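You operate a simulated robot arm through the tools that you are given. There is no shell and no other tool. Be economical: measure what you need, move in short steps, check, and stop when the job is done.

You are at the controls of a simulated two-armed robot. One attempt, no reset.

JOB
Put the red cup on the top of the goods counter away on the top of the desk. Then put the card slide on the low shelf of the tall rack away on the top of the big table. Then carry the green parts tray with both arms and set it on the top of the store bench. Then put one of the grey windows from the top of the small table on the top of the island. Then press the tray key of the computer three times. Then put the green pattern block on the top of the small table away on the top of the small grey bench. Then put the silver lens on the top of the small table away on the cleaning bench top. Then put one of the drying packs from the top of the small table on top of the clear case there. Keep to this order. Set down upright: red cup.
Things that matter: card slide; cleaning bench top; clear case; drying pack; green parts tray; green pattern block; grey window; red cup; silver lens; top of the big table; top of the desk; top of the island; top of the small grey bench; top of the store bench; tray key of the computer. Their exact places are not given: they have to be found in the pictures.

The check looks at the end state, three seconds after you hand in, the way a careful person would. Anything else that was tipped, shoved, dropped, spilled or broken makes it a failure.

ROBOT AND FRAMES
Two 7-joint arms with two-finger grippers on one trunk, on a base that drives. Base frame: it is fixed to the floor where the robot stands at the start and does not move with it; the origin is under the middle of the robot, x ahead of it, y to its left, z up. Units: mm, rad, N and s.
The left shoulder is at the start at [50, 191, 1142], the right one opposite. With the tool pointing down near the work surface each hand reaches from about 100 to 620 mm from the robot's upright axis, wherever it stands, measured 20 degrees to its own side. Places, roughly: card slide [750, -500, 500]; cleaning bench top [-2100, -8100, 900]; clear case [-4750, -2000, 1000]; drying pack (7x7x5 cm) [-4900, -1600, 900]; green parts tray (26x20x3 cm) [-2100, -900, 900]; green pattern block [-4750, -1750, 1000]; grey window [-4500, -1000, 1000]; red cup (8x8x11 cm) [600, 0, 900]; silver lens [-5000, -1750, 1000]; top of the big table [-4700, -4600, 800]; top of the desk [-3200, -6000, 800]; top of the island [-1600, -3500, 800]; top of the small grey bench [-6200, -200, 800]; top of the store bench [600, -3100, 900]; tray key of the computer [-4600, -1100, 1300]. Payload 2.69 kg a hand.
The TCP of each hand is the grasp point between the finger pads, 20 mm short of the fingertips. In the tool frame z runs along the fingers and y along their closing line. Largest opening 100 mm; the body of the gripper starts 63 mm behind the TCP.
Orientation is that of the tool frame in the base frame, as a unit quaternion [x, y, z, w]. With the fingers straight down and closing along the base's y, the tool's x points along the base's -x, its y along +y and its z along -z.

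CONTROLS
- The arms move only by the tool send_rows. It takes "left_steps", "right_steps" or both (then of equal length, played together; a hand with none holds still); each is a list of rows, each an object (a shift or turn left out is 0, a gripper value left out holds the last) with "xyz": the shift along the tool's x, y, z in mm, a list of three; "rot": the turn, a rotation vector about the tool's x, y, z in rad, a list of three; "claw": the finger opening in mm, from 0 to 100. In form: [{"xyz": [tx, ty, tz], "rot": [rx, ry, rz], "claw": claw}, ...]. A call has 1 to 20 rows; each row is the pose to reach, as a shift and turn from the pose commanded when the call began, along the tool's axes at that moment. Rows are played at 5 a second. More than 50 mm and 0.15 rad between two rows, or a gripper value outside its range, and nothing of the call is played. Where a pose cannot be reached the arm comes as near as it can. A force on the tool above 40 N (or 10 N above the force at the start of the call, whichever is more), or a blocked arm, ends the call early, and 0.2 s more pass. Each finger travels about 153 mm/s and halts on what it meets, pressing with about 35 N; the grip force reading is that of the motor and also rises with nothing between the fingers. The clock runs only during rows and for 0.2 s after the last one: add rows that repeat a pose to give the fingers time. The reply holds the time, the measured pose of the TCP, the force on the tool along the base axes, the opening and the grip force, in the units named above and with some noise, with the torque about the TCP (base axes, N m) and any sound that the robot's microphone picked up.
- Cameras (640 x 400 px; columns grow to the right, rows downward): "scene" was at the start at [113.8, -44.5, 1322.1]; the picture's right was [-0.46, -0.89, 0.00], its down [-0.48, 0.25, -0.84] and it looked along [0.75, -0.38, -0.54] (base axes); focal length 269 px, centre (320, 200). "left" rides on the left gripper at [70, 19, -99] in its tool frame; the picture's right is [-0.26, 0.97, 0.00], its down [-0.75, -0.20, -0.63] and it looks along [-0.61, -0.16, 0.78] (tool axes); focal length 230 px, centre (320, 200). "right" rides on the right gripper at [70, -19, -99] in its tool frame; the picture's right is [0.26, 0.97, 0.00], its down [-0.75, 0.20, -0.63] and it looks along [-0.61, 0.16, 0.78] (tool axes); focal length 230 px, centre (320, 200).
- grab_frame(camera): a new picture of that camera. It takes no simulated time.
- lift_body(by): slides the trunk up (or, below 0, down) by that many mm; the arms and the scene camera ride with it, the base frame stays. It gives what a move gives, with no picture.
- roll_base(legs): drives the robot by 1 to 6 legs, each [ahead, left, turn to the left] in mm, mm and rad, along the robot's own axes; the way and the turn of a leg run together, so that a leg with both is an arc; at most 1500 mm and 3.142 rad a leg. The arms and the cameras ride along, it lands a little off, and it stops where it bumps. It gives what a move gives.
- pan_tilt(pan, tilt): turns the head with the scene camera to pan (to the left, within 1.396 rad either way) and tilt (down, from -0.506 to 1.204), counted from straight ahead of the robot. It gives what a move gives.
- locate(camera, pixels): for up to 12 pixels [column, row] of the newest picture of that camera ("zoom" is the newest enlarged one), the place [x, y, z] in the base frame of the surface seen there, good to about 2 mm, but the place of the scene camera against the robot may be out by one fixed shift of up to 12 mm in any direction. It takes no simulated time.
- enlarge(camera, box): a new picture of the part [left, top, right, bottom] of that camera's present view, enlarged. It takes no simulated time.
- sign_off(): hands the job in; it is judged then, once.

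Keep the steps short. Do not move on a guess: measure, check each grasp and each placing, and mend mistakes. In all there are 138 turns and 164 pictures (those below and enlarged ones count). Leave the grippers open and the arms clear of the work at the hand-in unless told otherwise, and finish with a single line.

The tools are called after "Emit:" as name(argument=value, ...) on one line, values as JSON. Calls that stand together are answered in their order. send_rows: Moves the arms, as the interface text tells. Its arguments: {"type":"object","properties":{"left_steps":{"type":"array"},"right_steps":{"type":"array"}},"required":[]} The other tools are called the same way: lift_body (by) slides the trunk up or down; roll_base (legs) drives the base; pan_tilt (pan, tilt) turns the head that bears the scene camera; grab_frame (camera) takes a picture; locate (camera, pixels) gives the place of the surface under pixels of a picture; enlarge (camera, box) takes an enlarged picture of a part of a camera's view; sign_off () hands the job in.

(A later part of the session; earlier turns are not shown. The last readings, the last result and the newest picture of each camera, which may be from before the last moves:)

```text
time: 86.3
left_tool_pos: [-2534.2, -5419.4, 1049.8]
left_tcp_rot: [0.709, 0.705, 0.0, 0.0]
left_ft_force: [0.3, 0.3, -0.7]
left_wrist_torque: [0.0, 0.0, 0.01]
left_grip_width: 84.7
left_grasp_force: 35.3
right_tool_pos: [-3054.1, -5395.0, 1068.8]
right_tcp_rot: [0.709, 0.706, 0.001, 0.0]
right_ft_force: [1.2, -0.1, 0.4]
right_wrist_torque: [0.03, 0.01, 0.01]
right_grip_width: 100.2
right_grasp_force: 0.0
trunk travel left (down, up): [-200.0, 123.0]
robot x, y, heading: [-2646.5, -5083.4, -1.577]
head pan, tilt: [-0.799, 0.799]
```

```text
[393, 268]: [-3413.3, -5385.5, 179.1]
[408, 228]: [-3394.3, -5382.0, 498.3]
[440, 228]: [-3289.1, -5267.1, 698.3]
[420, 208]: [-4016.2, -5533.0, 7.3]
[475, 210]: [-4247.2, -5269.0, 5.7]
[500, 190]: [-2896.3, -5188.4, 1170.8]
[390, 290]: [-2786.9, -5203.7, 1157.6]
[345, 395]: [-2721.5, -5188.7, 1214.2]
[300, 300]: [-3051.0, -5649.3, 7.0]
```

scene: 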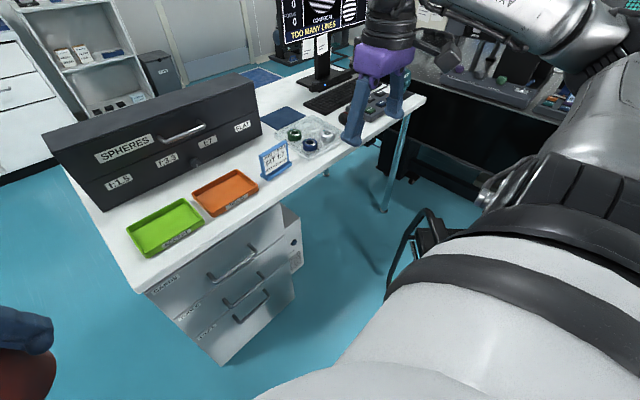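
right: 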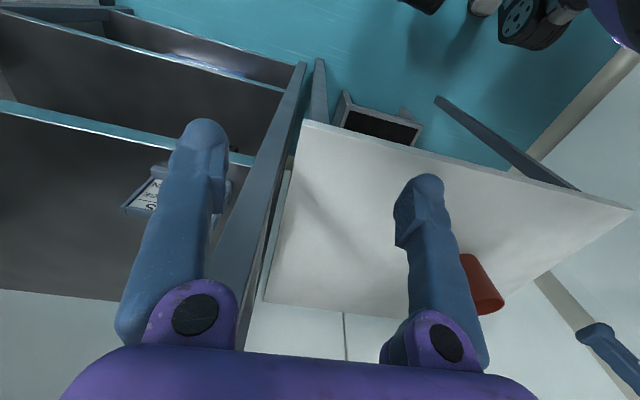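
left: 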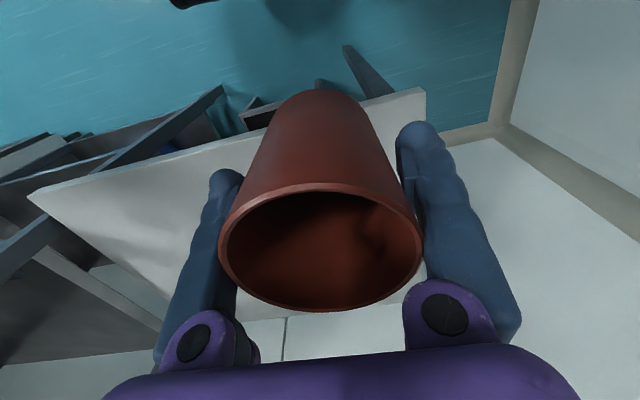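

Chair keeps ~340+ mm from a stand at about (-2800,-5330). I turn right to heading -2.25 and creep in; the right hand passes ~100 mm above the chair back (z≈940).

Emit:
roll_base(legs=[[0, 0, -0.675], [285, 32, 0]])

Emit:
pan_tilt(pan=0.3, tilt=0.85)

Emit:
grab_frame(camera="scene")

Emit:
grab_frame(camera="left")

```text
time: 90.0
left_tool_pos: [-2900.9, -5613.1, 1049.4]
left_tcp_rot: [0.9, 0.435, 0.001, 0.001]
left_ft_force: [-0.4, 0.4, -1.2]
left_wrist_torque: [-0.02, 0.01, -0.02]
left_grip_width: 84.9
left_grasp_force: 35.0
right_tool_pos: [-3295.0, -5272.2, 1071.3]
right_tcp_rot: [0.9, 0.435, -0.001, 0.001]
right_ft_force: [-0.1, 0.4, -0.3]
right_wrist_torque: [-0.02, 0.04, -0.01]
right_grip_width: 100.1
right_grasp_force: 0.1
trunk travel left (down, up): [-200.0, 123.0]
robot x, y, heading: [-2779.7, -5286.6, -2.242]
head pan, tilt: [-0.799, 0.799]
stopped in leg 2: the robot was blocked; the commanded pose is now the measured one
```

```text
time: 91.3
left_tool_pos: [-2900.0, -5613.3, 1048.6]
left_tcp_rot: [0.9, 0.436, 0.001, 0.001]
left_ft_force: [0.1, 0.2, -1.4]
left_wrist_torque: [0.02, -0.04, 0.0]
left_grip_width: 84.9
left_grasp_force: 34.8
right_tool_pos: [-3294.7, -5273.3, 1070.4]
right_tcp_rot: [0.901, 0.435, 0.0, 0.0]
right_ft_force: [0.2, -0.2, -1.1]
right_wrist_torque: [0.0, -0.01, 0.0]
right_grip_width: 100.0
right_grasp_force: 0.1
trunk travel left (down, up): [-200.0, 123.0]
robot x, y, heading: [-2782.0, -5280.9, -2.241]
head pan, tilt: [0.3, 0.85]
```

```text
134 pictures are left
```

scene: 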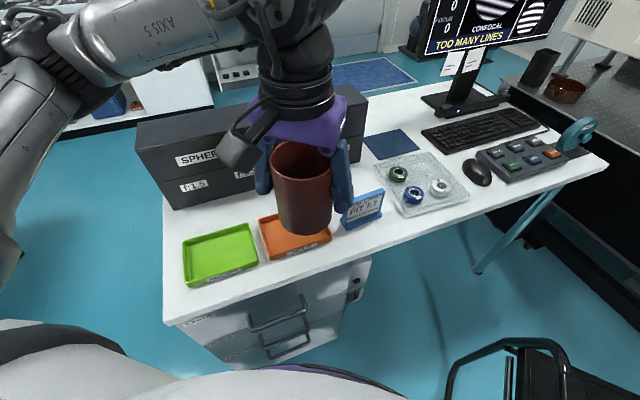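

```text
133 pictures are left
```

left: 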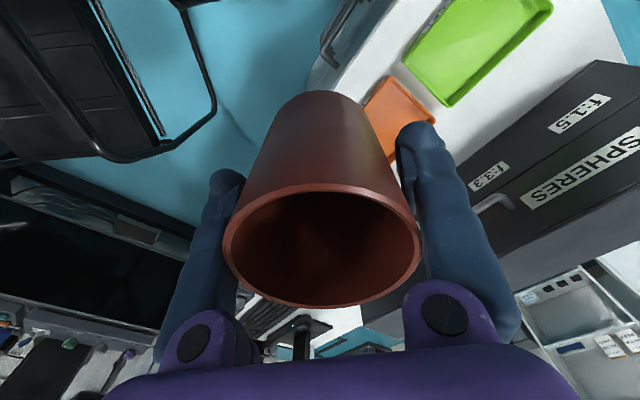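

Blocked a bit short at (-2780,-5285), but the target is within reach (~597 mm). I extend the left arm above the patch at (-3045,-5820), still high, and check.

Emit:
send_rows(left_steps=[{"xyz": [-45, 3, 0]}, {"xyz": [-90, 6, 0]}, {"xyz": [-135, 9, 0]}, {"xyz": [-180, 12, 20]}, {"xyz": [-225, 14, 40]}, {"xyz": [-252, 15, 70]}, {"xyz": [-252, 15, 100]}, {"xyz": [-252, 15, 100]}])

Emit:
grab_frame(camera="left")

Emit:
enlarge(camera="scene", box=[160, 80, 480, 280])

```text
time: 93.1
left_tool_pos: [-3045.7, -5820.7, 946.3]
left_tcp_rot: [0.9, 0.435, 0.0, 0.001]
left_ft_force: [-0.2, -0.1, -0.1]
left_wrist_torque: [-0.03, 0.03, 0.0]
left_grip_width: 84.4
left_grasp_force: 35.1
right_tool_pos: [-3294.0, -5273.2, 1070.0]
right_tcp_rot: [0.901, 0.435, 0.0, 0.0]
right_ft_force: [-0.3, 0.7, -0.4]
right_wrist_torque: [0.0, 0.03, -0.03]
right_grip_width: 99.9
right_grasp_force: 0.0
trunk travel left (down, up): [-200.0, 123.0]
robot x, y, heading: [-2783.3, -5279.3, -2.241]
head pan, tilt: [0.3, 0.85]
```

```text
132 pictures are left
```

left: 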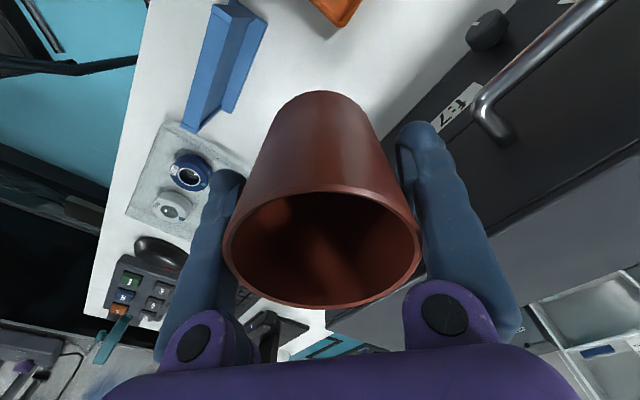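

```text
2.00 times, centred on (320, 180) of scene
```

zoom: 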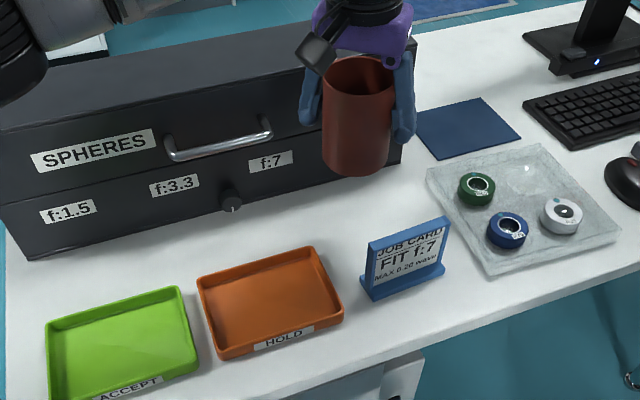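

Emit:
locate(camera="left", pixels=[[500, 135], [478, 105], [470, 40], [450, 110], [385, 110], [240, 110], [190, 125], [290, 60], [395, 125], [230, 155]])

Emit:
locate(camera="zoom", pixels=[[270, 130], [170, 155], [232, 205], [350, 215], [395, 165], [320, 250], [445, 250], [365, 265]])

```text
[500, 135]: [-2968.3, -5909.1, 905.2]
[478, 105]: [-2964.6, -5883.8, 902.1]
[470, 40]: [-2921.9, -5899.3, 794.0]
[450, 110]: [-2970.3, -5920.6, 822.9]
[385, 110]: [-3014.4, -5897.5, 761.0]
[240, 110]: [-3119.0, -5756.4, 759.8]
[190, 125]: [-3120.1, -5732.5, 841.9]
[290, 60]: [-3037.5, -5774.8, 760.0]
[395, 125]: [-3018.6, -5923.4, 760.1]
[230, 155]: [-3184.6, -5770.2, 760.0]
```

```text
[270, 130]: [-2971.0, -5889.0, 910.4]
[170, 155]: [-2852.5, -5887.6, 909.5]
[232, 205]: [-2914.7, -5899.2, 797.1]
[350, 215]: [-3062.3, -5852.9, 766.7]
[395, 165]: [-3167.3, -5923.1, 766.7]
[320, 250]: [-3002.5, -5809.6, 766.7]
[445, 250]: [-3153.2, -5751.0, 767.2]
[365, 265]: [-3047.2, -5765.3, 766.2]
```

By the hand camera the desk top is z≈760, so the cup bottom touches at TCP ≈ 818. I lower it to just above, then the last millimetres.

Emit:
send_rows(left_steps=[{"xyz": [0, 0, 40]}, {"xyz": [0, 0, 80]}, {"xyz": [0, 0, 110]}, {"xyz": [0, 0, 122]}, {"xyz": [0, 0, 125]}, {"xyz": [0, 0, 128]}, {"xyz": [0, 0, 128]}])

Emit:
enlarge(camera="scene", box=[160, 80, 480, 280])

```text
time: 94.7
left_tool_pos: [-3044.5, -5821.9, 820.4]
left_tcp_rot: [0.9, 0.435, 0.001, 0.001]
left_ft_force: [-0.4, 0.0, 2.0]
left_wrist_torque: [-0.08, 0.07, 0.0]
left_grip_width: 84.6
left_grasp_force: 34.7
right_tool_pos: [-3295.1, -5274.0, 1070.4]
right_tcp_rot: [0.901, 0.435, 0.0, 0.0]
right_ft_force: [0.2, 0.0, 0.2]
right_wrist_torque: [0.0, 0.03, -0.03]
right_grip_width: 99.9
right_grasp_force: 0.1
trunk travel left (down, up): [-200.0, 123.0]
robot x, y, heading: [-2780.9, -5285.7, -2.239]
head pan, tilt: [0.3, 0.85]
```

```text
2.00 times, centred on (320, 180) of scene
```

zoom: 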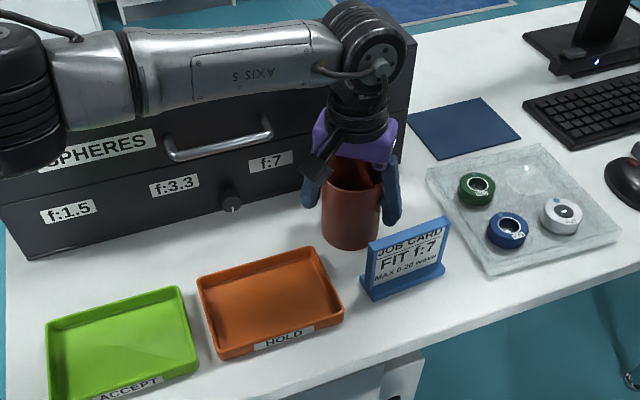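

Contact is felt (2 N up), cup on the desk. I open and raise straight up.

Emit:
send_rows(left_steps=[{"xyz": [0, 0, -1], "claw": 100}, {"xyz": [0, 0, -1]}, {"xyz": [0, 0, -1]}, {"xyz": [0, 0, -40]}, {"xyz": [0, 0, -85]}, {"xyz": [0, 0, -130]}, {"xyz": [0, 0, -175]}, {"xyz": [40, 0, -220]}, {"xyz": [85, 0, -230]}, {"xyz": [130, 0, -230]}, {"xyz": [175, 0, -230]}, {"xyz": [220, 0, -230]}, {"xyz": [250, 0, -230]}])

Emit:
enlarge(camera="scene", box=[160, 80, 480, 280])

Emit:
pan_tilt(pan=-0.9, tilt=0.8)

Emit:
grab_frame(camera="scene")

```text
refused: row 8 steps farther than a row can; nothing moved
```

```text
2.00 times, centred on (320, 180) of scene
```

zoom: 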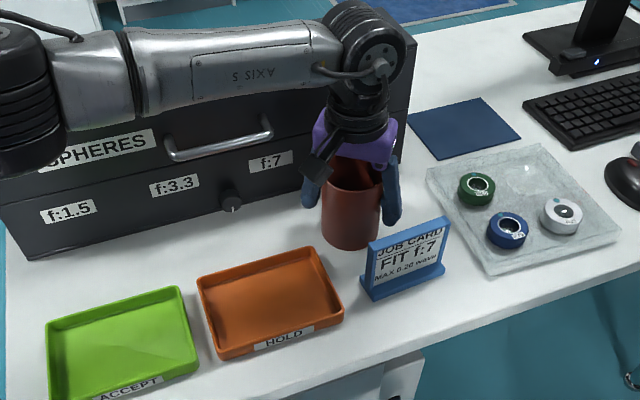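

```text
time: 96.1
left_tool_pos: [-3044.1, -5821.5, 820.5]
left_tcp_rot: [0.9, 0.435, 0.0, 0.002]
left_ft_force: [-0.4, -1.3, 3.6]
left_wrist_torque: [-0.2, 0.14, 0.0]
left_grip_width: 84.5
left_grasp_force: 34.9
right_tool_pos: [-3294.1, -5273.6, 1070.3]
right_tcp_rot: [0.9, 0.435, -0.002, 0.001]
right_ft_force: [-1.1, 0.7, 0.1]
right_wrist_torque: [0.02, 0.0, 0.0]
right_grip_width: 99.9
right_grasp_force: 0.0
trunk travel left (down, up): [-200.0, 123.0]
robot x, y, heading: [-2781.0, -5279.9, -2.24]
head pan, tilt: [-0.901, 0.799]
```

```text
128 pictures are left
```

scene: 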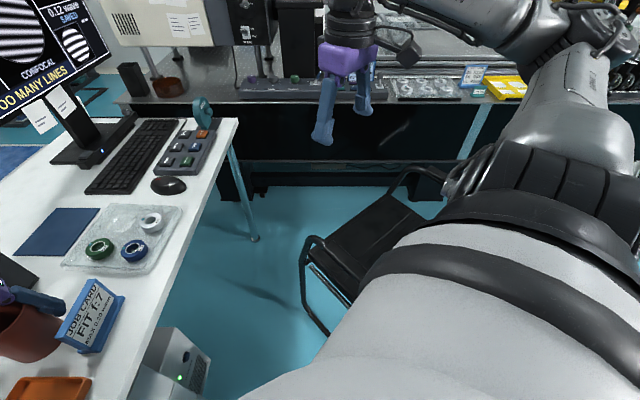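

One row was too long. Again, with shorter rows.

Emit:
send_rows(left_steps=[{"xyz": [0, 0, 0], "claw": 100}, {"xyz": [0, 0, 0]}, {"xyz": [0, 0, 0]}, {"xyz": [0, 0, -40]}, {"xyz": [0, 0, -85]}, {"xyz": [0, 0, -130]}, {"xyz": [0, 0, -175]}, {"xyz": [25, 0, -215]}, {"xyz": [70, 0, -230]}, {"xyz": [115, 0, -230]}, {"xyz": [160, 0, -230]}, {"xyz": [205, 0, -230]}, {"xyz": [250, 0, -230]}])

Emit:
pan_tilt(pan=0.3, tilt=0.85)

Emit:
grab_frame(camera="scene")

```text
time: 98.9
left_tool_pos: [-2890.5, -5622.7, 1052.6]
left_tcp_rot: [0.9, 0.436, 0.0, 0.001]
left_ft_force: [-0.2, -0.3, 0.6]
left_wrist_torque: [0.0, -0.01, 0.02]
left_grip_width: 99.9
left_grasp_force: 0.0
right_tool_pos: [-3294.2, -5272.8, 1070.1]
right_tcp_rot: [0.9, 0.436, -0.001, 0.0]
right_ft_force: [-0.2, -0.4, -0.4]
right_wrist_torque: [0.01, -0.03, 0.0]
right_grip_width: 100.1
right_grasp_force: 0.1
trunk travel left (down, up): [-200.0, 123.0]
robot x, y, heading: [-2782.6, -5280.0, -2.243]
head pan, tilt: [-0.901, 0.799]
```

```text
time: 100.3
left_tool_pos: [-2890.4, -5624.4, 1051.9]
left_tcp_rot: [0.9, 0.436, 0.001, 0.001]
left_ft_force: [-0.4, 0.0, -0.1]
left_wrist_torque: [-0.03, 0.03, 0.03]
left_grip_width: 100.1
left_grasp_force: 0.1
right_tool_pos: [-3294.3, -5273.8, 1070.7]
right_tcp_rot: [0.9, 0.435, 0.0, 0.0]
right_ft_force: [0.0, -0.1, 0.3]
right_wrist_torque: [-0.04, 0.0, 0.03]
right_grip_width: 100.1
right_grasp_force: 0.0
trunk travel left (down, up): [-200.0, 123.0]
robot x, y, heading: [-2783.2, -5284.7, -2.245]
head pan, tilt: [0.3, 0.85]
```

```text
127 pictures are left
```

scene: 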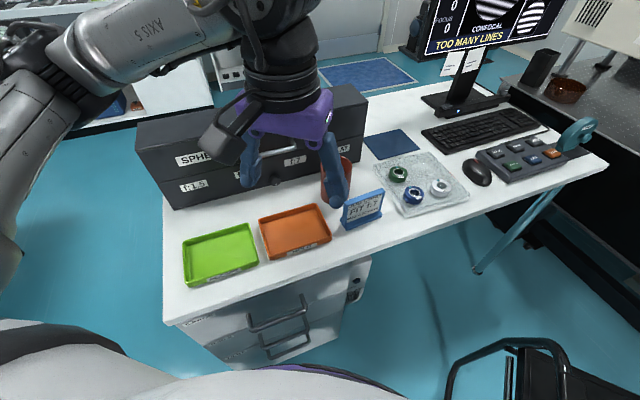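

Cup stands upright and released. Now back to the rack: reverse out, turn east, drive out to the aisle, and turn north.

Emit:
roll_base(legs=[[-285, -10, 0], [0, 0, 2.243], [1130, 20, 0], [1130, 0, 0], [0, 0, 1.571]])

```text
time: 122.2
left_tool_pos: [-490.0, -4662.0, 1051.4]
left_tcp_rot: [0.714, -0.701, 0.0, 0.001]
left_ft_force: [0.5, -0.3, 0.7]
left_wrist_torque: [-0.02, -0.02, -0.01]
left_grip_width: 99.8
left_grasp_force: 0.1
right_tool_pos: [46.0, -4673.4, 1069.6]
right_tcp_rot: [0.714, -0.7, 0.0, -0.001]
right_ft_force: [-0.1, -0.2, -0.3]
right_wrist_torque: [0.0, 0.0, -0.03]
right_grip_width: 99.7
right_grasp_force: 0.1
trunk travel left (down, up): [-200.0, 123.0]
robot x, y, heading: [-351.8, -4991.4, 1.588]
head pan, tilt: [0.3, 0.85]
```

Emit:
roll_base(legs=[[1450, 0, 0], [1450, 0, 0], [1390, 0, 0], [0, 0, -1.588]])

Emit:
pan_tilt(pan=0.0, tilt=0.65)

Emit:
grab_frame(camera="scene")

```text
time: 146.7
left_tool_pos: [-128.3, -558.0, 1052.3]
left_tcp_rot: [-0.005, 1.0, 0.001, 0.0]
left_ft_force: [0.3, -0.2, -0.7]
left_wrist_torque: [-0.01, 0.02, 0.0]
left_grip_width: 99.6
left_grasp_force: 0.0
right_tool_pos: [-144.6, -1094.7, 1069.1]
right_tcp_rot: [-0.005, 1.0, 0.0, 0.0]
right_ft_force: [0.3, -0.6, 0.2]
right_wrist_torque: [0.0, 0.0, 0.03]
right_grip_width: 100.0
right_grasp_force: 0.1
trunk travel left (down, up): [-200.0, 123.0]
robot x, y, heading: [-464.6, -688.8, 0.008]
head pan, tilt: [0.3, 0.85]
```

```text
time: 147.5
left_tool_pos: [-128.5, -558.3, 1051.7]
left_tcp_rot: [-0.006, 1.0, 0.001, -0.001]
left_ft_force: [0.7, 0.1, 0.9]
left_wrist_torque: [-0.02, -0.01, -0.01]
left_grip_width: 99.9
left_grasp_force: 0.1
right_tool_pos: [-145.8, -1094.9, 1069.5]
right_tcp_rot: [-0.006, 1.0, 0.0, 0.0]
right_ft_force: [-0.1, -0.3, 0.5]
right_wrist_torque: [0.02, 0.01, -0.01]
right_grip_width: 99.9
right_grasp_force: 0.2
trunk travel left (down, up): [-200.0, 123.0]
robot x, y, heading: [-465.7, -692.1, 0.011]
head pan, tilt: [0.0, 0.649]
```

```text
126 pictures are left
```

scene: 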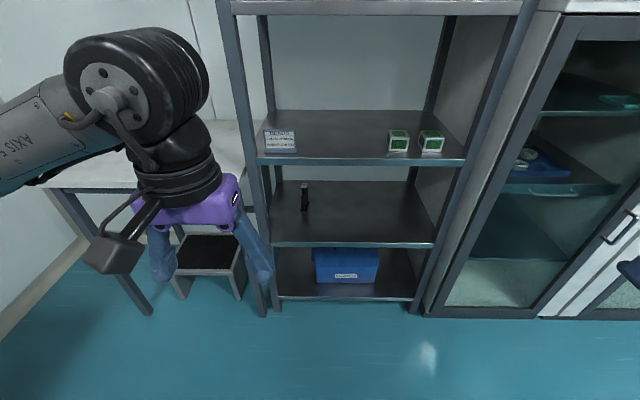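

Emit:
enlarge(camera="scene", box=[250, 150, 410, 250])

Emit:
locate(camera="zoom", pixels=[[217, 140], [217, 180], [205, 230], [217, 245], [228, 240], [300, 240], [400, 372], [60, 250], [210, 215], [230, 215]])

Emit:
locate(camera="scene", pixels=[[262, 162], [463, 162], [280, 244], [434, 244], [278, 298], [300, 115], [225, 20], [530, 10], [266, 280], [240, 295]])

```text
4.00 times, centred on (330, 200) of scene
```

zoom: 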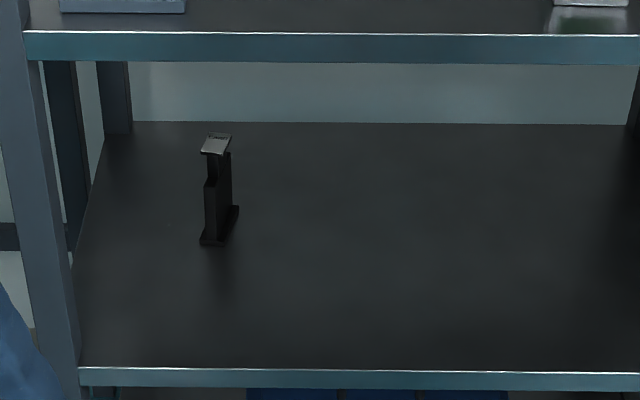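

```text
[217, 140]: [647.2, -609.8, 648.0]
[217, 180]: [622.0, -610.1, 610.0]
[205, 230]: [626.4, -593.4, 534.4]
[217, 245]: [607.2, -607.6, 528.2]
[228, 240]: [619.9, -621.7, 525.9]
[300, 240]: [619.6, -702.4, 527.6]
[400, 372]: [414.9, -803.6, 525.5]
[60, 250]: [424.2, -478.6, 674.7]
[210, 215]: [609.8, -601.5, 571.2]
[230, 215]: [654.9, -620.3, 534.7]
```

```text
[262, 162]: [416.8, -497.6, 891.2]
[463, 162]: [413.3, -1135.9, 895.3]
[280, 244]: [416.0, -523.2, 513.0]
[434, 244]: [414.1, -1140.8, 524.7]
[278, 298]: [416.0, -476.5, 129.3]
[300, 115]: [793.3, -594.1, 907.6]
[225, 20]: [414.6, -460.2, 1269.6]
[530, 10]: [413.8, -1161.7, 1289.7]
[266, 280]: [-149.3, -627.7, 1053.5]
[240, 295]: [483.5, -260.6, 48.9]
```

The card slide is the small black stand at (304,197): base z≈526, x 605–660, y≈-607, top z≈648. I drive closer (x≈-110, y≈-790), lower the trunk by 200, then tilt the left hand to point forward-down.

Emit:
roll_base(legs=[[350, -100, -0.009]])

Emit:
lift_body(by=-200)

Emit:
send_rows(left_steps=[{"xyz": [0, 0, 35], "rot": [0, -0.15, 0]}, {"xyz": [0, 0, 70], "rot": [0, -0.3, 0]}, {"xyz": [0, 0, 105], "rot": [0, -0.45, 0]}, {"xyz": [0, 0, 140], "rot": [0, -0.6, 0]}, {"xyz": [0, 0, 175], "rot": [0, -0.75, 0]}, {"xyz": [0, 0, 205], "rot": [0, -0.9, 0]}, {"xyz": [0, 0, 230], "rot": [0, -1.047, 0]}, {"xyz": [0, 0, 230], "rot": [0, -1.047, 0]}])

Emit:
grab_frame(camera="left")

```text
time: 149.8
left_tool_pos: [228.0, -657.7, 1051.1]
left_tcp_rot: [-0.003, 1.0, 0.001, -0.001]
left_ft_force: [0.3, -0.3, -0.1]
left_wrist_torque: [-0.03, 0.07, 0.0]
left_grip_width: 99.8
left_grasp_force: 0.0
right_tool_pos: [206.7, -1193.5, 1069.8]
right_tcp_rot: [-0.003, 1.0, 0.0, 0.0]
right_ft_force: [0.1, -0.1, -0.1]
right_wrist_torque: [0.0, 0.0, 0.0]
right_grip_width: 100.2
right_grasp_force: 0.0
trunk travel left (down, up): [-200.0, 123.0]
robot x, y, heading: [-108.7, -788.6, 0.001]
head pan, tilt: [0.0, 0.649]
```

```text
time: 152.0
left_tool_pos: [227.6, -658.4, 851.1]
left_tcp_rot: [-0.002, 1.0, 0.002, -0.001]
left_ft_force: [-0.3, -0.1, 0.0]
left_wrist_torque: [0.0, -0.01, 0.01]
left_grip_width: 99.8
left_grasp_force: 0.0
right_tool_pos: [207.4, -1193.1, 870.0]
right_tcp_rot: [-0.003, 1.0, -0.001, 0.0]
right_ft_force: [-0.4, -0.3, 0.1]
right_wrist_torque: [0.01, -0.03, -0.02]
right_grip_width: 100.1
right_grasp_force: 0.1
trunk travel left (down, up): [0.0, 323.0]
robot x, y, heading: [-108.0, -787.5, 0.003]
head pan, tilt: [0.0, 0.649]
```

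```text
time: 153.7
left_tool_pos: [286.8, -671.9, 680.8]
left_tcp_rot: [-0.028, 0.819, -0.011, 0.573]
left_ft_force: [0.3, 0.1, 0.5]
left_wrist_torque: [0.01, 0.01, -0.01]
left_grip_width: 100.1
left_grasp_force: 0.1
left hand out of reach, approached as far as the arm can: row 4, 5, 7, 8
right_tool_pos: [206.0, -1193.4, 871.2]
right_tcp_rot: [-0.003, 1.0, -0.002, 0.001]
right_ft_force: [0.0, 0.3, 0.1]
right_wrist_torque: [0.0, -0.02, -0.01]
right_grip_width: 100.0
right_grasp_force: 0.1
trunk travel left (down, up): [0.0, 323.0]
robot x, y, heading: [-110.8, -785.5, 0.003]
head pan, tilt: [0.0, 0.649]
stopped in row 8 (left hand): the arm was blocked; the commanded pose is now the measured one
```

```text
124 pictures are left
```

left: 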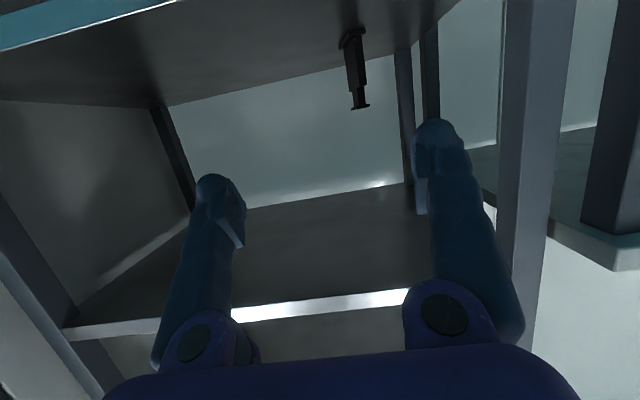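

Emit:
locate(camera="left", pixels=[[352, 35], [355, 70], [361, 104], [345, 40], [363, 60], [355, 88], [300, 280], [300, 230]])

Emit:
enlarge(camera="left", box=[296, 10, 424, 130])

```text
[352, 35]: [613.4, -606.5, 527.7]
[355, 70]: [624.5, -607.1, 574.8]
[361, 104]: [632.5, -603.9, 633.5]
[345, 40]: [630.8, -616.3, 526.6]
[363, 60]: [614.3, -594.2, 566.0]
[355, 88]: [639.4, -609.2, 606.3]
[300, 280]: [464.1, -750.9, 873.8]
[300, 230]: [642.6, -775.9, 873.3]
```

```text
3.33 times, centred on (360, 70) of left
```

zoom: 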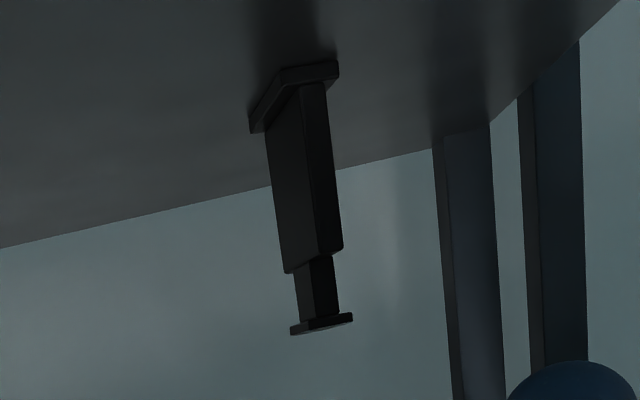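

Emit:
locate(camera="zoom", pixels=[[270, 150], [300, 150], [326, 150], [280, 230], [312, 230], [338, 230], [300, 290], [330, 290], [252, 130], [285, 73], [338, 72], [320, 326]])

```text
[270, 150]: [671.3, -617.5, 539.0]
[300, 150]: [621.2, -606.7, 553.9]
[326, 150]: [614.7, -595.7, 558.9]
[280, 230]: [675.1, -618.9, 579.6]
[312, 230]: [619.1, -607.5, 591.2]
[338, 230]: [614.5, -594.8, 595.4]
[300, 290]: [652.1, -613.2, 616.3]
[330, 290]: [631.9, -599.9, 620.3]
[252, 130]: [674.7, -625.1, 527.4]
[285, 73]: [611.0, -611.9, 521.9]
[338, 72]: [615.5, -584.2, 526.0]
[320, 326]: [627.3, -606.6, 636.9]
```

The slide's body is 13 mm thick, yawed about -0.21 rad, front at x≈615, back ≈675, z 526–600. I set the hand to yaw -0.21 and 35° below horizontal, in front of the rack.

Emit:
send_rows(left_steps=[{"xyz": [9, 24, 19], "rot": [0.05, 0.065, 0.032], "claw": 60}, {"xyz": [18, 48, 38], "rot": [0.105, 0.131, 0.065]}, {"xyz": [27, 72, 57], "rot": [0.158, 0.196, 0.098]}, {"xyz": [36, 96, 77], "rot": [0.211, 0.262, 0.13]}, {"xyz": [36, 96, 77], "rot": [0.211, 0.262, 0.13]}])

Emit:
pan_tilt(pan=0.2, tilt=0.75)

Emit:
grab_frame(camera="scene")

```text
time: 154.9
left_tool_pos: [362.8, -653.4, 688.1]
left_tcp_rot: [0.078, 0.892, -0.04, 0.444]
left_ft_force: [-0.5, -0.4, 0.2]
left_wrist_torque: [0.02, 0.0, 0.0]
left_grip_width: 60.1
left_grasp_force: 0.1
left hand out of reach, approached as far as the arm can: row 1, 2, 3, 4, 5
right_tool_pos: [205.7, -1193.6, 869.1]
right_tcp_rot: [-0.003, 1.0, 0.0, 0.001]
right_ft_force: [-0.7, 0.1, -0.4]
right_wrist_torque: [0.03, 0.01, 0.02]
right_grip_width: 100.3
right_grasp_force: 0.0
trunk travel left (down, up): [0.0, 323.0]
robot x, y, heading: [-109.8, -786.6, 0.008]
head pan, tilt: [0.0, 0.649]
```

```text
time: 155.6
left_tool_pos: [362.4, -653.7, 687.8]
left_tcp_rot: [0.077, 0.892, -0.04, 0.444]
left_ft_force: [-0.5, 0.1, 0.3]
left_wrist_torque: [0.02, 0.04, 0.03]
left_grip_width: 59.9
left_grasp_force: 0.1
right_tool_pos: [205.1, -1193.0, 869.7]
right_tcp_rot: [-0.003, 1.0, 0.0, 0.001]
right_ft_force: [-0.6, 0.3, 0.3]
right_wrist_torque: [-0.04, 0.02, -0.02]
right_grip_width: 100.1
right_grasp_force: 0.1
trunk travel left (down, up): [0.0, 323.0]
robot x, y, heading: [-105.3, -787.8, 0.006]
head pan, tilt: [0.201, 0.75]
```

```text
122 pictures are left
```

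scene: 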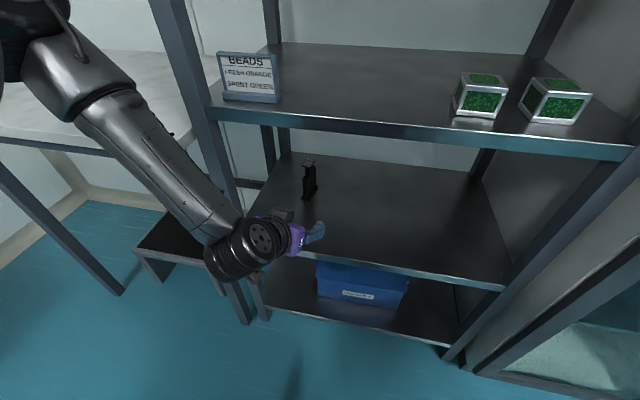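

Orientation came out well (yaw -0.18, 37° down). I move it toward (490,-600,610), free space in front of the slide.

Emit:
send_rows(left_steps=[{"xyz": [-2, 19, 35]}, {"xyz": [-4, 38, 70]}, {"xyz": [-6, 57, 105]}, {"xyz": [-8, 75, 140]}, {"xyz": [-8, 75, 140]}])

Emit:
grab_frame(camera="left")

Emit:
grab_frame(camera="scene")

```text
time: 156.8
left_tool_pos: [448.2, -642.8, 662.3]
left_tcp_rot: [0.075, 0.895, -0.036, 0.439]
left_ft_force: [-0.2, 0.3, -0.1]
left_wrist_torque: [-0.02, -0.02, 0.01]
left_grip_width: 60.0
left_grasp_force: 0.1
left hand out of reach, approached as far as the arm can: row 1, 2, 3, 4, 5
right_tool_pos: [205.8, -1193.5, 870.0]
right_tcp_rot: [-0.002, 1.0, 0.0, 0.001]
right_ft_force: [0.0, 0.1, 0.1]
right_wrist_torque: [0.02, -0.02, 0.02]
right_grip_width: 100.1
right_grasp_force: 0.1
trunk travel left (down, up): [0.0, 323.0]
robot x, y, heading: [-108.3, -786.1, 0.004]
head pan, tilt: [0.201, 0.75]
```

```text
121 pictures are left
```

left: 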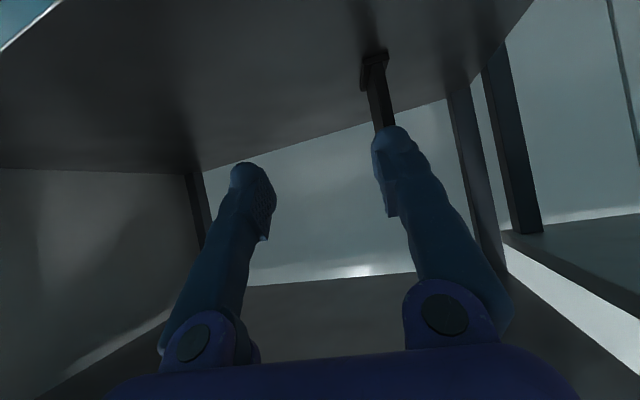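

```text
120 pictures are left
```

scene: 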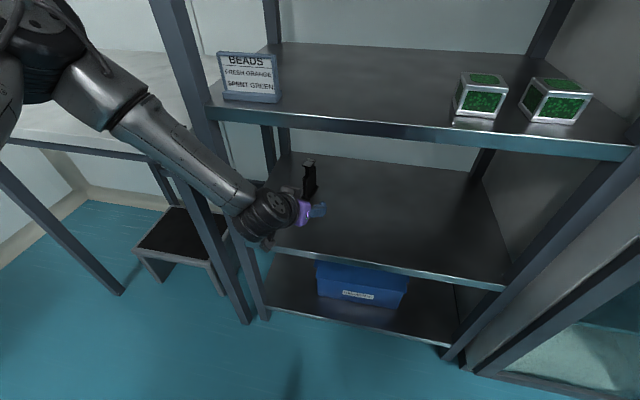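

The left forearm comes in close to the left post. Standing further right makes the arm reach in past the post with room. I draw the right hand in, back off a little and shift right.

Emit:
send_rows(right_steps=[{"xyz": [40, 30, -20]}, {"xyz": [80, 60, -40]}, {"xyz": [120, 90, -60]}, {"xyz": [150, 110, -60]}])

Emit:
roll_base(legs=[[-60, 0, 0], [0, -200, 0], [70, 0, 0]])

Emit:
grab_frame(camera="scene")

```text
refused: row 1 steps farther than a row can; nothing moved
```

```text
time: 160.4
left_tool_pos: [459.3, -844.1, 662.0]
left_tcp_rot: [0.074, 0.895, -0.035, 0.439]
left_ft_force: [-0.4, 0.0, -0.1]
left_wrist_torque: [-0.03, 0.02, 0.01]
left_grip_width: 60.0
left_grasp_force: 0.1
right_tool_pos: [217.6, -1394.0, 870.2]
right_tcp_rot: [-0.003, 1.0, -0.001, 0.0]
right_ft_force: [0.7, 0.4, 0.0]
right_wrist_torque: [0.0, 0.01, 0.01]
right_grip_width: 100.0
right_grasp_force: 0.1
trunk travel left (down, up): [0.0, 323.0]
robot x, y, heading: [-96.2, -987.1, 0.008]
head pan, tilt: [0.201, 0.75]
```

```text
119 pictures are left
```

scene: 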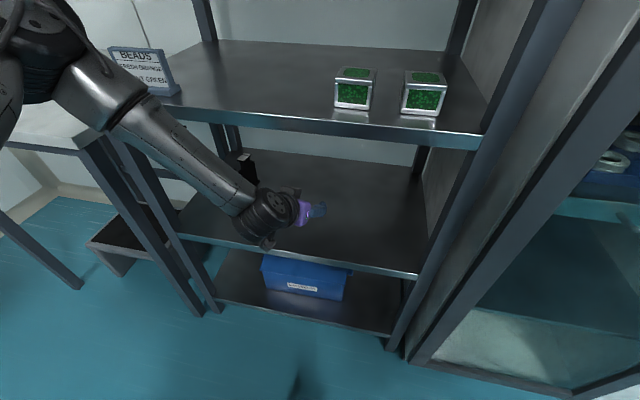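

Emit:
send_rows(left_steps=[{"xyz": [11, 44, 3]}, {"xyz": [22, 88, 5]}, {"xyz": [33, 132, 8]}, {"xyz": [44, 176, 11]}, {"xyz": [55, 220, 14]}, {"xyz": [65, 264, 16]}, {"xyz": [65, 264, 16]}], right_steps=[{"xyz": [25, 15, -10]}, {"xyz": [50, 30, -20]}, {"xyz": [75, 45, -30]}, {"xyz": [100, 60, -40]}, {"xyz": [125, 75, -50]}, {"xyz": [140, 90, -60]}, {"xyz": [140, 90, -60]}])

Emit:
grab_frame(camera="scene")

Emit:
grab_frame(camera="left")

```text
time: 162.0
left_tool_pos: [475.9, -577.3, 600.9]
left_tcp_rot: [0.075, 0.894, -0.035, 0.44]
left_ft_force: [0.1, -0.3, 0.1]
left_wrist_torque: [0.0, -0.01, -0.03]
left_grip_width: 60.1
left_grasp_force: 0.0
left hand out of reach, approached as far as the arm can: row 1
right_tool_pos: [79.4, -1305.7, 934.2]
right_tcp_rot: [-0.003, 1.0, 0.001, 0.0]
right_ft_force: [-0.5, 0.9, 0.0]
right_wrist_torque: [0.04, -0.02, 0.0]
right_grip_width: 100.1
right_grasp_force: 0.0
right hand out of reach, approached as far as the arm can: row 6, 7
trunk travel left (down, up): [0.0, 323.0]
robot x, y, heading: [-92.2, -986.7, -0.001]
head pan, tilt: [0.201, 0.75]
```

```text
118 pictures are left
```

scene: 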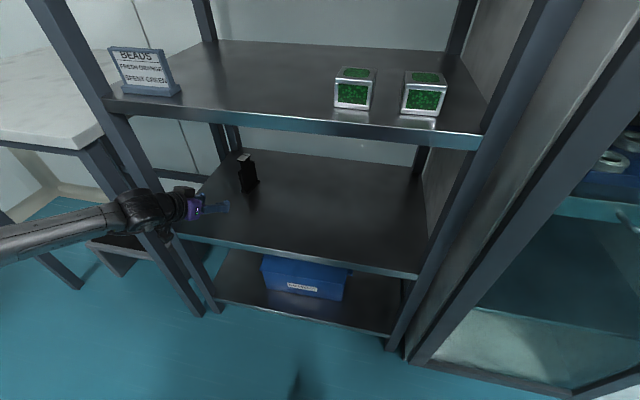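

```text
117 pictures are left
```

left: 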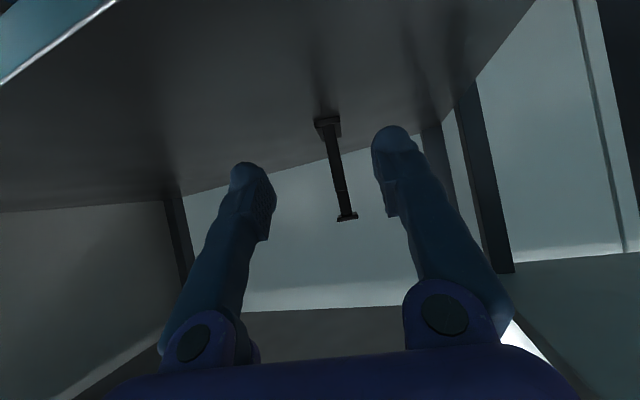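

Emit:
locate(camera="scene", pixels=[[10, 240], [60, 225], [100, 215], [140, 205], [170, 205], [195, 205], [215, 207], [110, 130], [150, 215], [125, 190]])

Emit:
enlarge(camera="left", box=[250, 90, 442, 210])

Emit:
locate(camera="left", pixels=[[331, 150], [338, 150], [336, 175], [342, 175], [346, 215], [342, 200], [322, 130], [335, 128]])

```text
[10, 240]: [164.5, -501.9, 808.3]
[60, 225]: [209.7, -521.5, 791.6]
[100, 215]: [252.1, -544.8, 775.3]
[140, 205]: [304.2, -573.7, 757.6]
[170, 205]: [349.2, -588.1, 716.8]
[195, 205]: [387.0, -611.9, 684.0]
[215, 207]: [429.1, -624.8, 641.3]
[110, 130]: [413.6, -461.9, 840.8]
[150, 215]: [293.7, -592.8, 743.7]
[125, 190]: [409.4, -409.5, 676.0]
```

```text
3.33 times, centred on (346, 150) of left
```

zoom: 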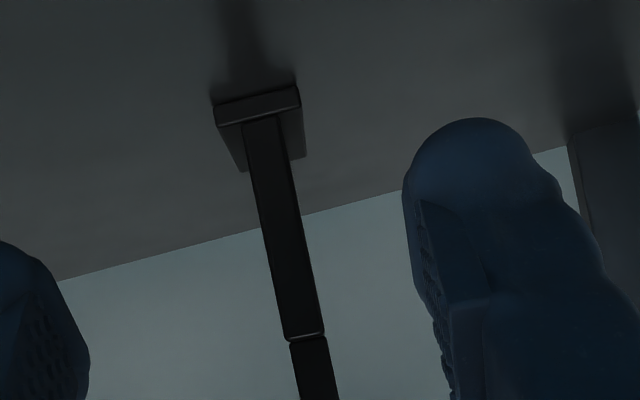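

```text
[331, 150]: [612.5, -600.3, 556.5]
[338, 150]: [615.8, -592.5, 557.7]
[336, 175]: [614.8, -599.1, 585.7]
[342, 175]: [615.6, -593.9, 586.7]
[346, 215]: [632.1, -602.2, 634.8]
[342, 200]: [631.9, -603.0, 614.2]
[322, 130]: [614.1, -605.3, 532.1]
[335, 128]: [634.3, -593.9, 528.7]
```

The hand looks along the slide's edge, well aligned. To keep the forearm off the left post I shift the base right 80 and ahead 50 and let the arm make up the difference.

Emit:
roll_base(legs=[[0, -90, 0], [45, 0, 0]])

```text
time: 163.9
left_tool_pos: [521.3, -666.0, 601.5]
left_tcp_rot: [0.076, 0.894, -0.037, 0.439]
left_ft_force: [0.2, -0.4, -0.4]
left_wrist_torque: [-0.01, 0.0, -0.01]
left_grip_width: 59.9
left_grasp_force: 0.0
right_tool_pos: [124.3, -1395.5, 933.5]
right_tcp_rot: [-0.003, 1.0, -0.001, 0.0]
right_ft_force: [0.2, 0.3, 0.0]
right_wrist_torque: [-0.01, 0.01, 0.03]
right_grip_width: 100.3
right_grasp_force: 0.1
trunk travel left (down, up): [0.0, 323.0]
robot x, y, heading: [-49.3, -1078.0, 0.008]
head pan, tilt: [0.201, 0.75]
```

Emit:
send_rows(left_steps=[{"xyz": [2, 28, 6]}, {"xyz": [4, 56, 12]}, {"xyz": [7, 84, 17]}, {"xyz": [7, 84, 17]}])

Emit:
grab_frame(camera="left")

Emit:
grab_frame(camera="scene")

```text
time: 164.9
left_tool_pos: [544.3, -585.8, 584.9]
left_tcp_rot: [0.075, 0.894, -0.035, 0.44]
left_ft_force: [-0.6, -0.1, 0.7]
left_wrist_torque: [0.01, -0.01, 0.0]
left_grip_width: 60.1
left_grasp_force: 0.0
right_tool_pos: [124.4, -1396.1, 933.3]
right_tcp_rot: [-0.003, 1.0, 0.0, 0.0]
right_ft_force: [0.3, 0.6, -0.1]
right_wrist_torque: [-0.01, 0.0, -0.01]
right_grip_width: 100.2
right_grasp_force: 0.1
trunk travel left (down, up): [0.0, 323.0]
robot x, y, heading: [-48.5, -1078.3, 0.01]
head pan, tilt: [0.201, 0.75]
```

```text
115 pictures are left
```

left: 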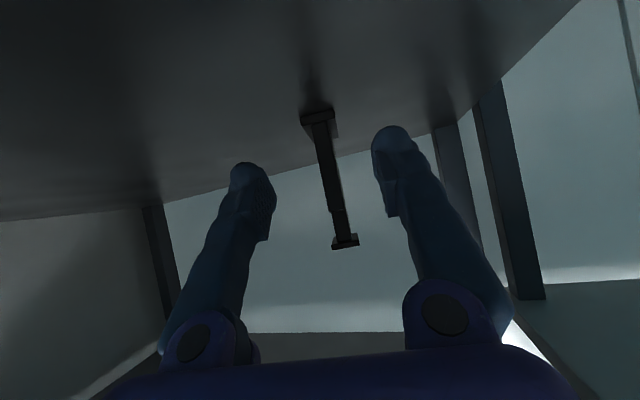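

```text
114 pictures are left
```

scene: 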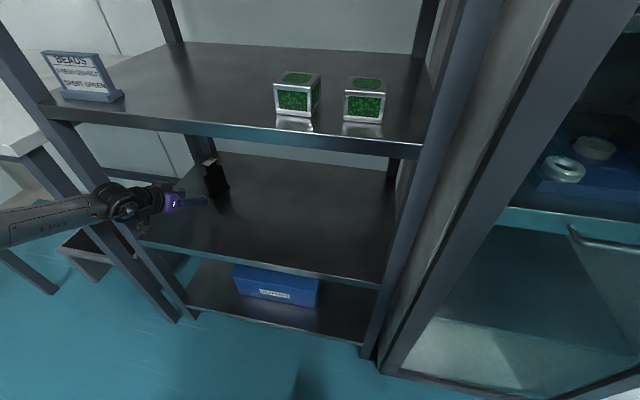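

Fingers straddle the slide evenly. I go forward 95 mm along its axis, stop, then close.

Emit:
send_rows(left_steps=[{"xyz": [-14, -0.6, 19]}, {"xyz": [-29, -1.2, 38]}, {"xyz": [-43, -2, 57]}, {"xyz": [-57, -2.5, 76]}, {"xyz": [-57, -2.5, 76]}])

Emit:
grab_frame(camera="left")

Emit:
locate(camera="scene", pixels=[[20, 240], [100, 150]])

```text
time: 166.1
left_tool_pos: [637.0, -602.1, 586.1]
left_tcp_rot: [0.075, 0.894, -0.036, 0.44]
left_ft_force: [0.4, 1.1, -0.1]
left_wrist_torque: [0.0, 0.01, -0.02]
left_grip_width: 60.1
left_grasp_force: 0.0
left hand out of reach, approached as far as the arm can: row 3
right_tool_pos: [124.3, -1395.3, 933.6]
right_tcp_rot: [-0.003, 1.0, 0.0, 0.001]
right_ft_force: [-0.1, 0.8, -0.9]
right_wrist_torque: [-0.03, 0.03, -0.02]
right_grip_width: 100.1
right_grasp_force: 0.1
trunk travel left (down, up): [0.0, 323.0]
robot x, y, heading: [-49.5, -1079.1, 0.008]
head pan, tilt: [0.201, 0.75]
```

```text
113 pictures are left
```

left: 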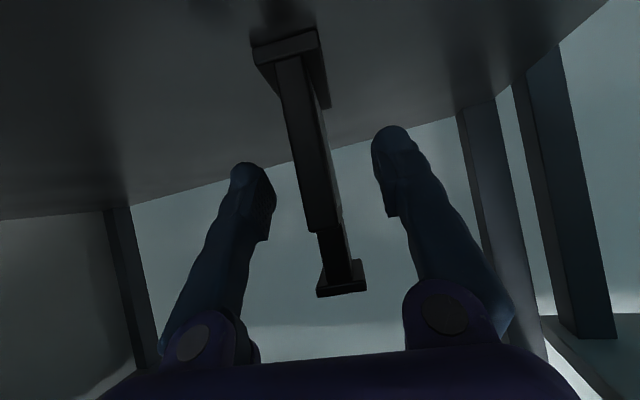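

```text
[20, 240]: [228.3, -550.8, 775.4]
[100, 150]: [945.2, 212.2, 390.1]
```

Slide body sits between the pads. I close gently and check.

Emit:
send_rows(left_steps=[{"claw": 30}, {"claw": 8}, {"claw": 5}, {"claw": 5}])

Emit:
grab_frame(camera="left")

```text
time: 167.1
left_tool_pos: [635.9, -604.3, 583.4]
left_tcp_rot: [0.074, 0.894, -0.035, 0.441]
left_ft_force: [0.5, 0.6, 1.6]
left_wrist_torque: [0.06, -0.09, -0.03]
left_grip_width: 13.0
left_grasp_force: 35.2
right_tool_pos: [123.6, -1395.6, 934.0]
right_tcp_rot: [-0.002, 1.0, 0.0, 0.0]
right_ft_force: [-0.2, 0.1, 0.3]
right_wrist_torque: [-0.01, -0.03, 0.01]
right_grip_width: 100.0
right_grasp_force: 0.1
trunk travel left (down, up): [0.0, 323.0]
robot x, y, heading: [-48.4, -1079.3, 0.005]
head pan, tilt: [0.201, 0.75]
```

```text
112 pictures are left
```

left: 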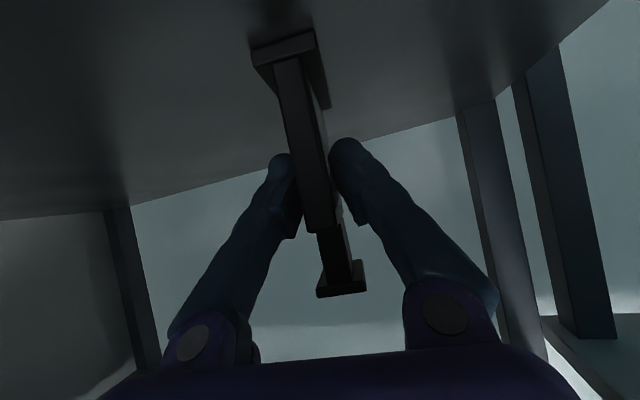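

Held at 13 mm, 35 N. I lift 40 mm, then back the base out of the rack.

Emit:
send_rows(left_steps=[{"xyz": [-10, 0, -8]}, {"xyz": [-21, 0, -16]}, {"xyz": [-32, 0, -24]}, {"xyz": [-32, 0, -24]}])

Emit:
roll_base(legs=[[-400, 0, 0]])

Emit:
lift_body(by=260)

Emit:
grab_frame(camera="left")

Emit:
grab_frame(camera="scene")

```text
time: 168.1
left_tool_pos: [637.8, -603.7, 623.5]
left_tcp_rot: [0.076, 0.894, -0.036, 0.44]
left_ft_force: [0.6, -0.4, -1.8]
left_wrist_torque: [-0.05, 0.02, 0.01]
left_grip_width: 12.9
left_grasp_force: 35.3
right_tool_pos: [124.8, -1395.1, 932.5]
right_tcp_rot: [-0.002, 1.0, 0.0, 0.0]
right_ft_force: [0.6, -0.1, 0.5]
right_wrist_torque: [-0.03, 0.03, -0.01]
right_grip_width: 100.1
right_grasp_force: 0.1
trunk travel left (down, up): [0.0, 323.0]
robot x, y, heading: [-49.2, -1076.7, 0.005]
head pan, tilt: [0.201, 0.75]
```

```text
time: 170.6
left_tool_pos: [238.9, -606.9, 623.9]
left_tcp_rot: [0.077, 0.894, -0.037, 0.44]
left_ft_force: [0.4, -0.2, -1.2]
left_wrist_torque: [0.0, 0.03, 0.01]
left_grip_width: 12.9
left_grasp_force: 35.3
right_tool_pos: [-276.0, -1397.1, 934.3]
right_tcp_rot: [0.0, 1.0, 0.001, 0.0]
right_ft_force: [-0.8, 0.0, 0.2]
right_wrist_torque: [0.04, 0.01, 0.01]
right_grip_width: 100.0
right_grasp_force: 0.1
trunk travel left (down, up): [0.0, 323.0]
robot x, y, heading: [-452.6, -1078.2, 0.001]
head pan, tilt: [0.201, 0.75]
```

```text
time: 173.3
left_tool_pos: [239.0, -607.3, 883.0]
left_tcp_rot: [0.077, 0.894, -0.036, 0.44]
left_ft_force: [-0.1, -0.5, -2.2]
left_wrist_torque: [0.01, 0.06, 0.03]
left_grip_width: 13.1
left_grasp_force: 35.3
right_tool_pos: [-275.7, -1397.5, 1193.1]
right_tcp_rot: [-0.001, 1.0, -0.001, 0.0]
right_ft_force: [0.3, 0.0, 0.8]
right_wrist_torque: [0.0, -0.02, 0.0]
right_grip_width: 100.0
right_grasp_force: 0.1
trunk travel left (down, up): [-260.0, 63.0]
robot x, y, heading: [-450.3, -1076.3, 0.003]
head pan, tilt: [0.201, 0.75]
```

```text
111 pictures are left
```

left: 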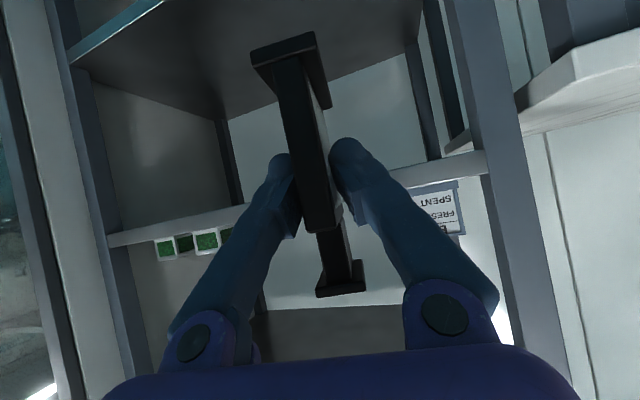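

```text
110 pictures are left
```

scene: 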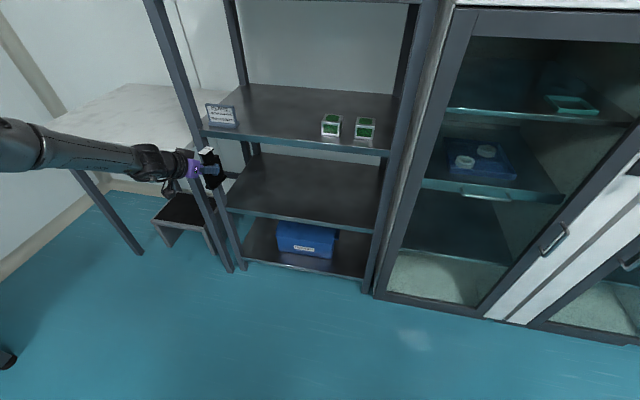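

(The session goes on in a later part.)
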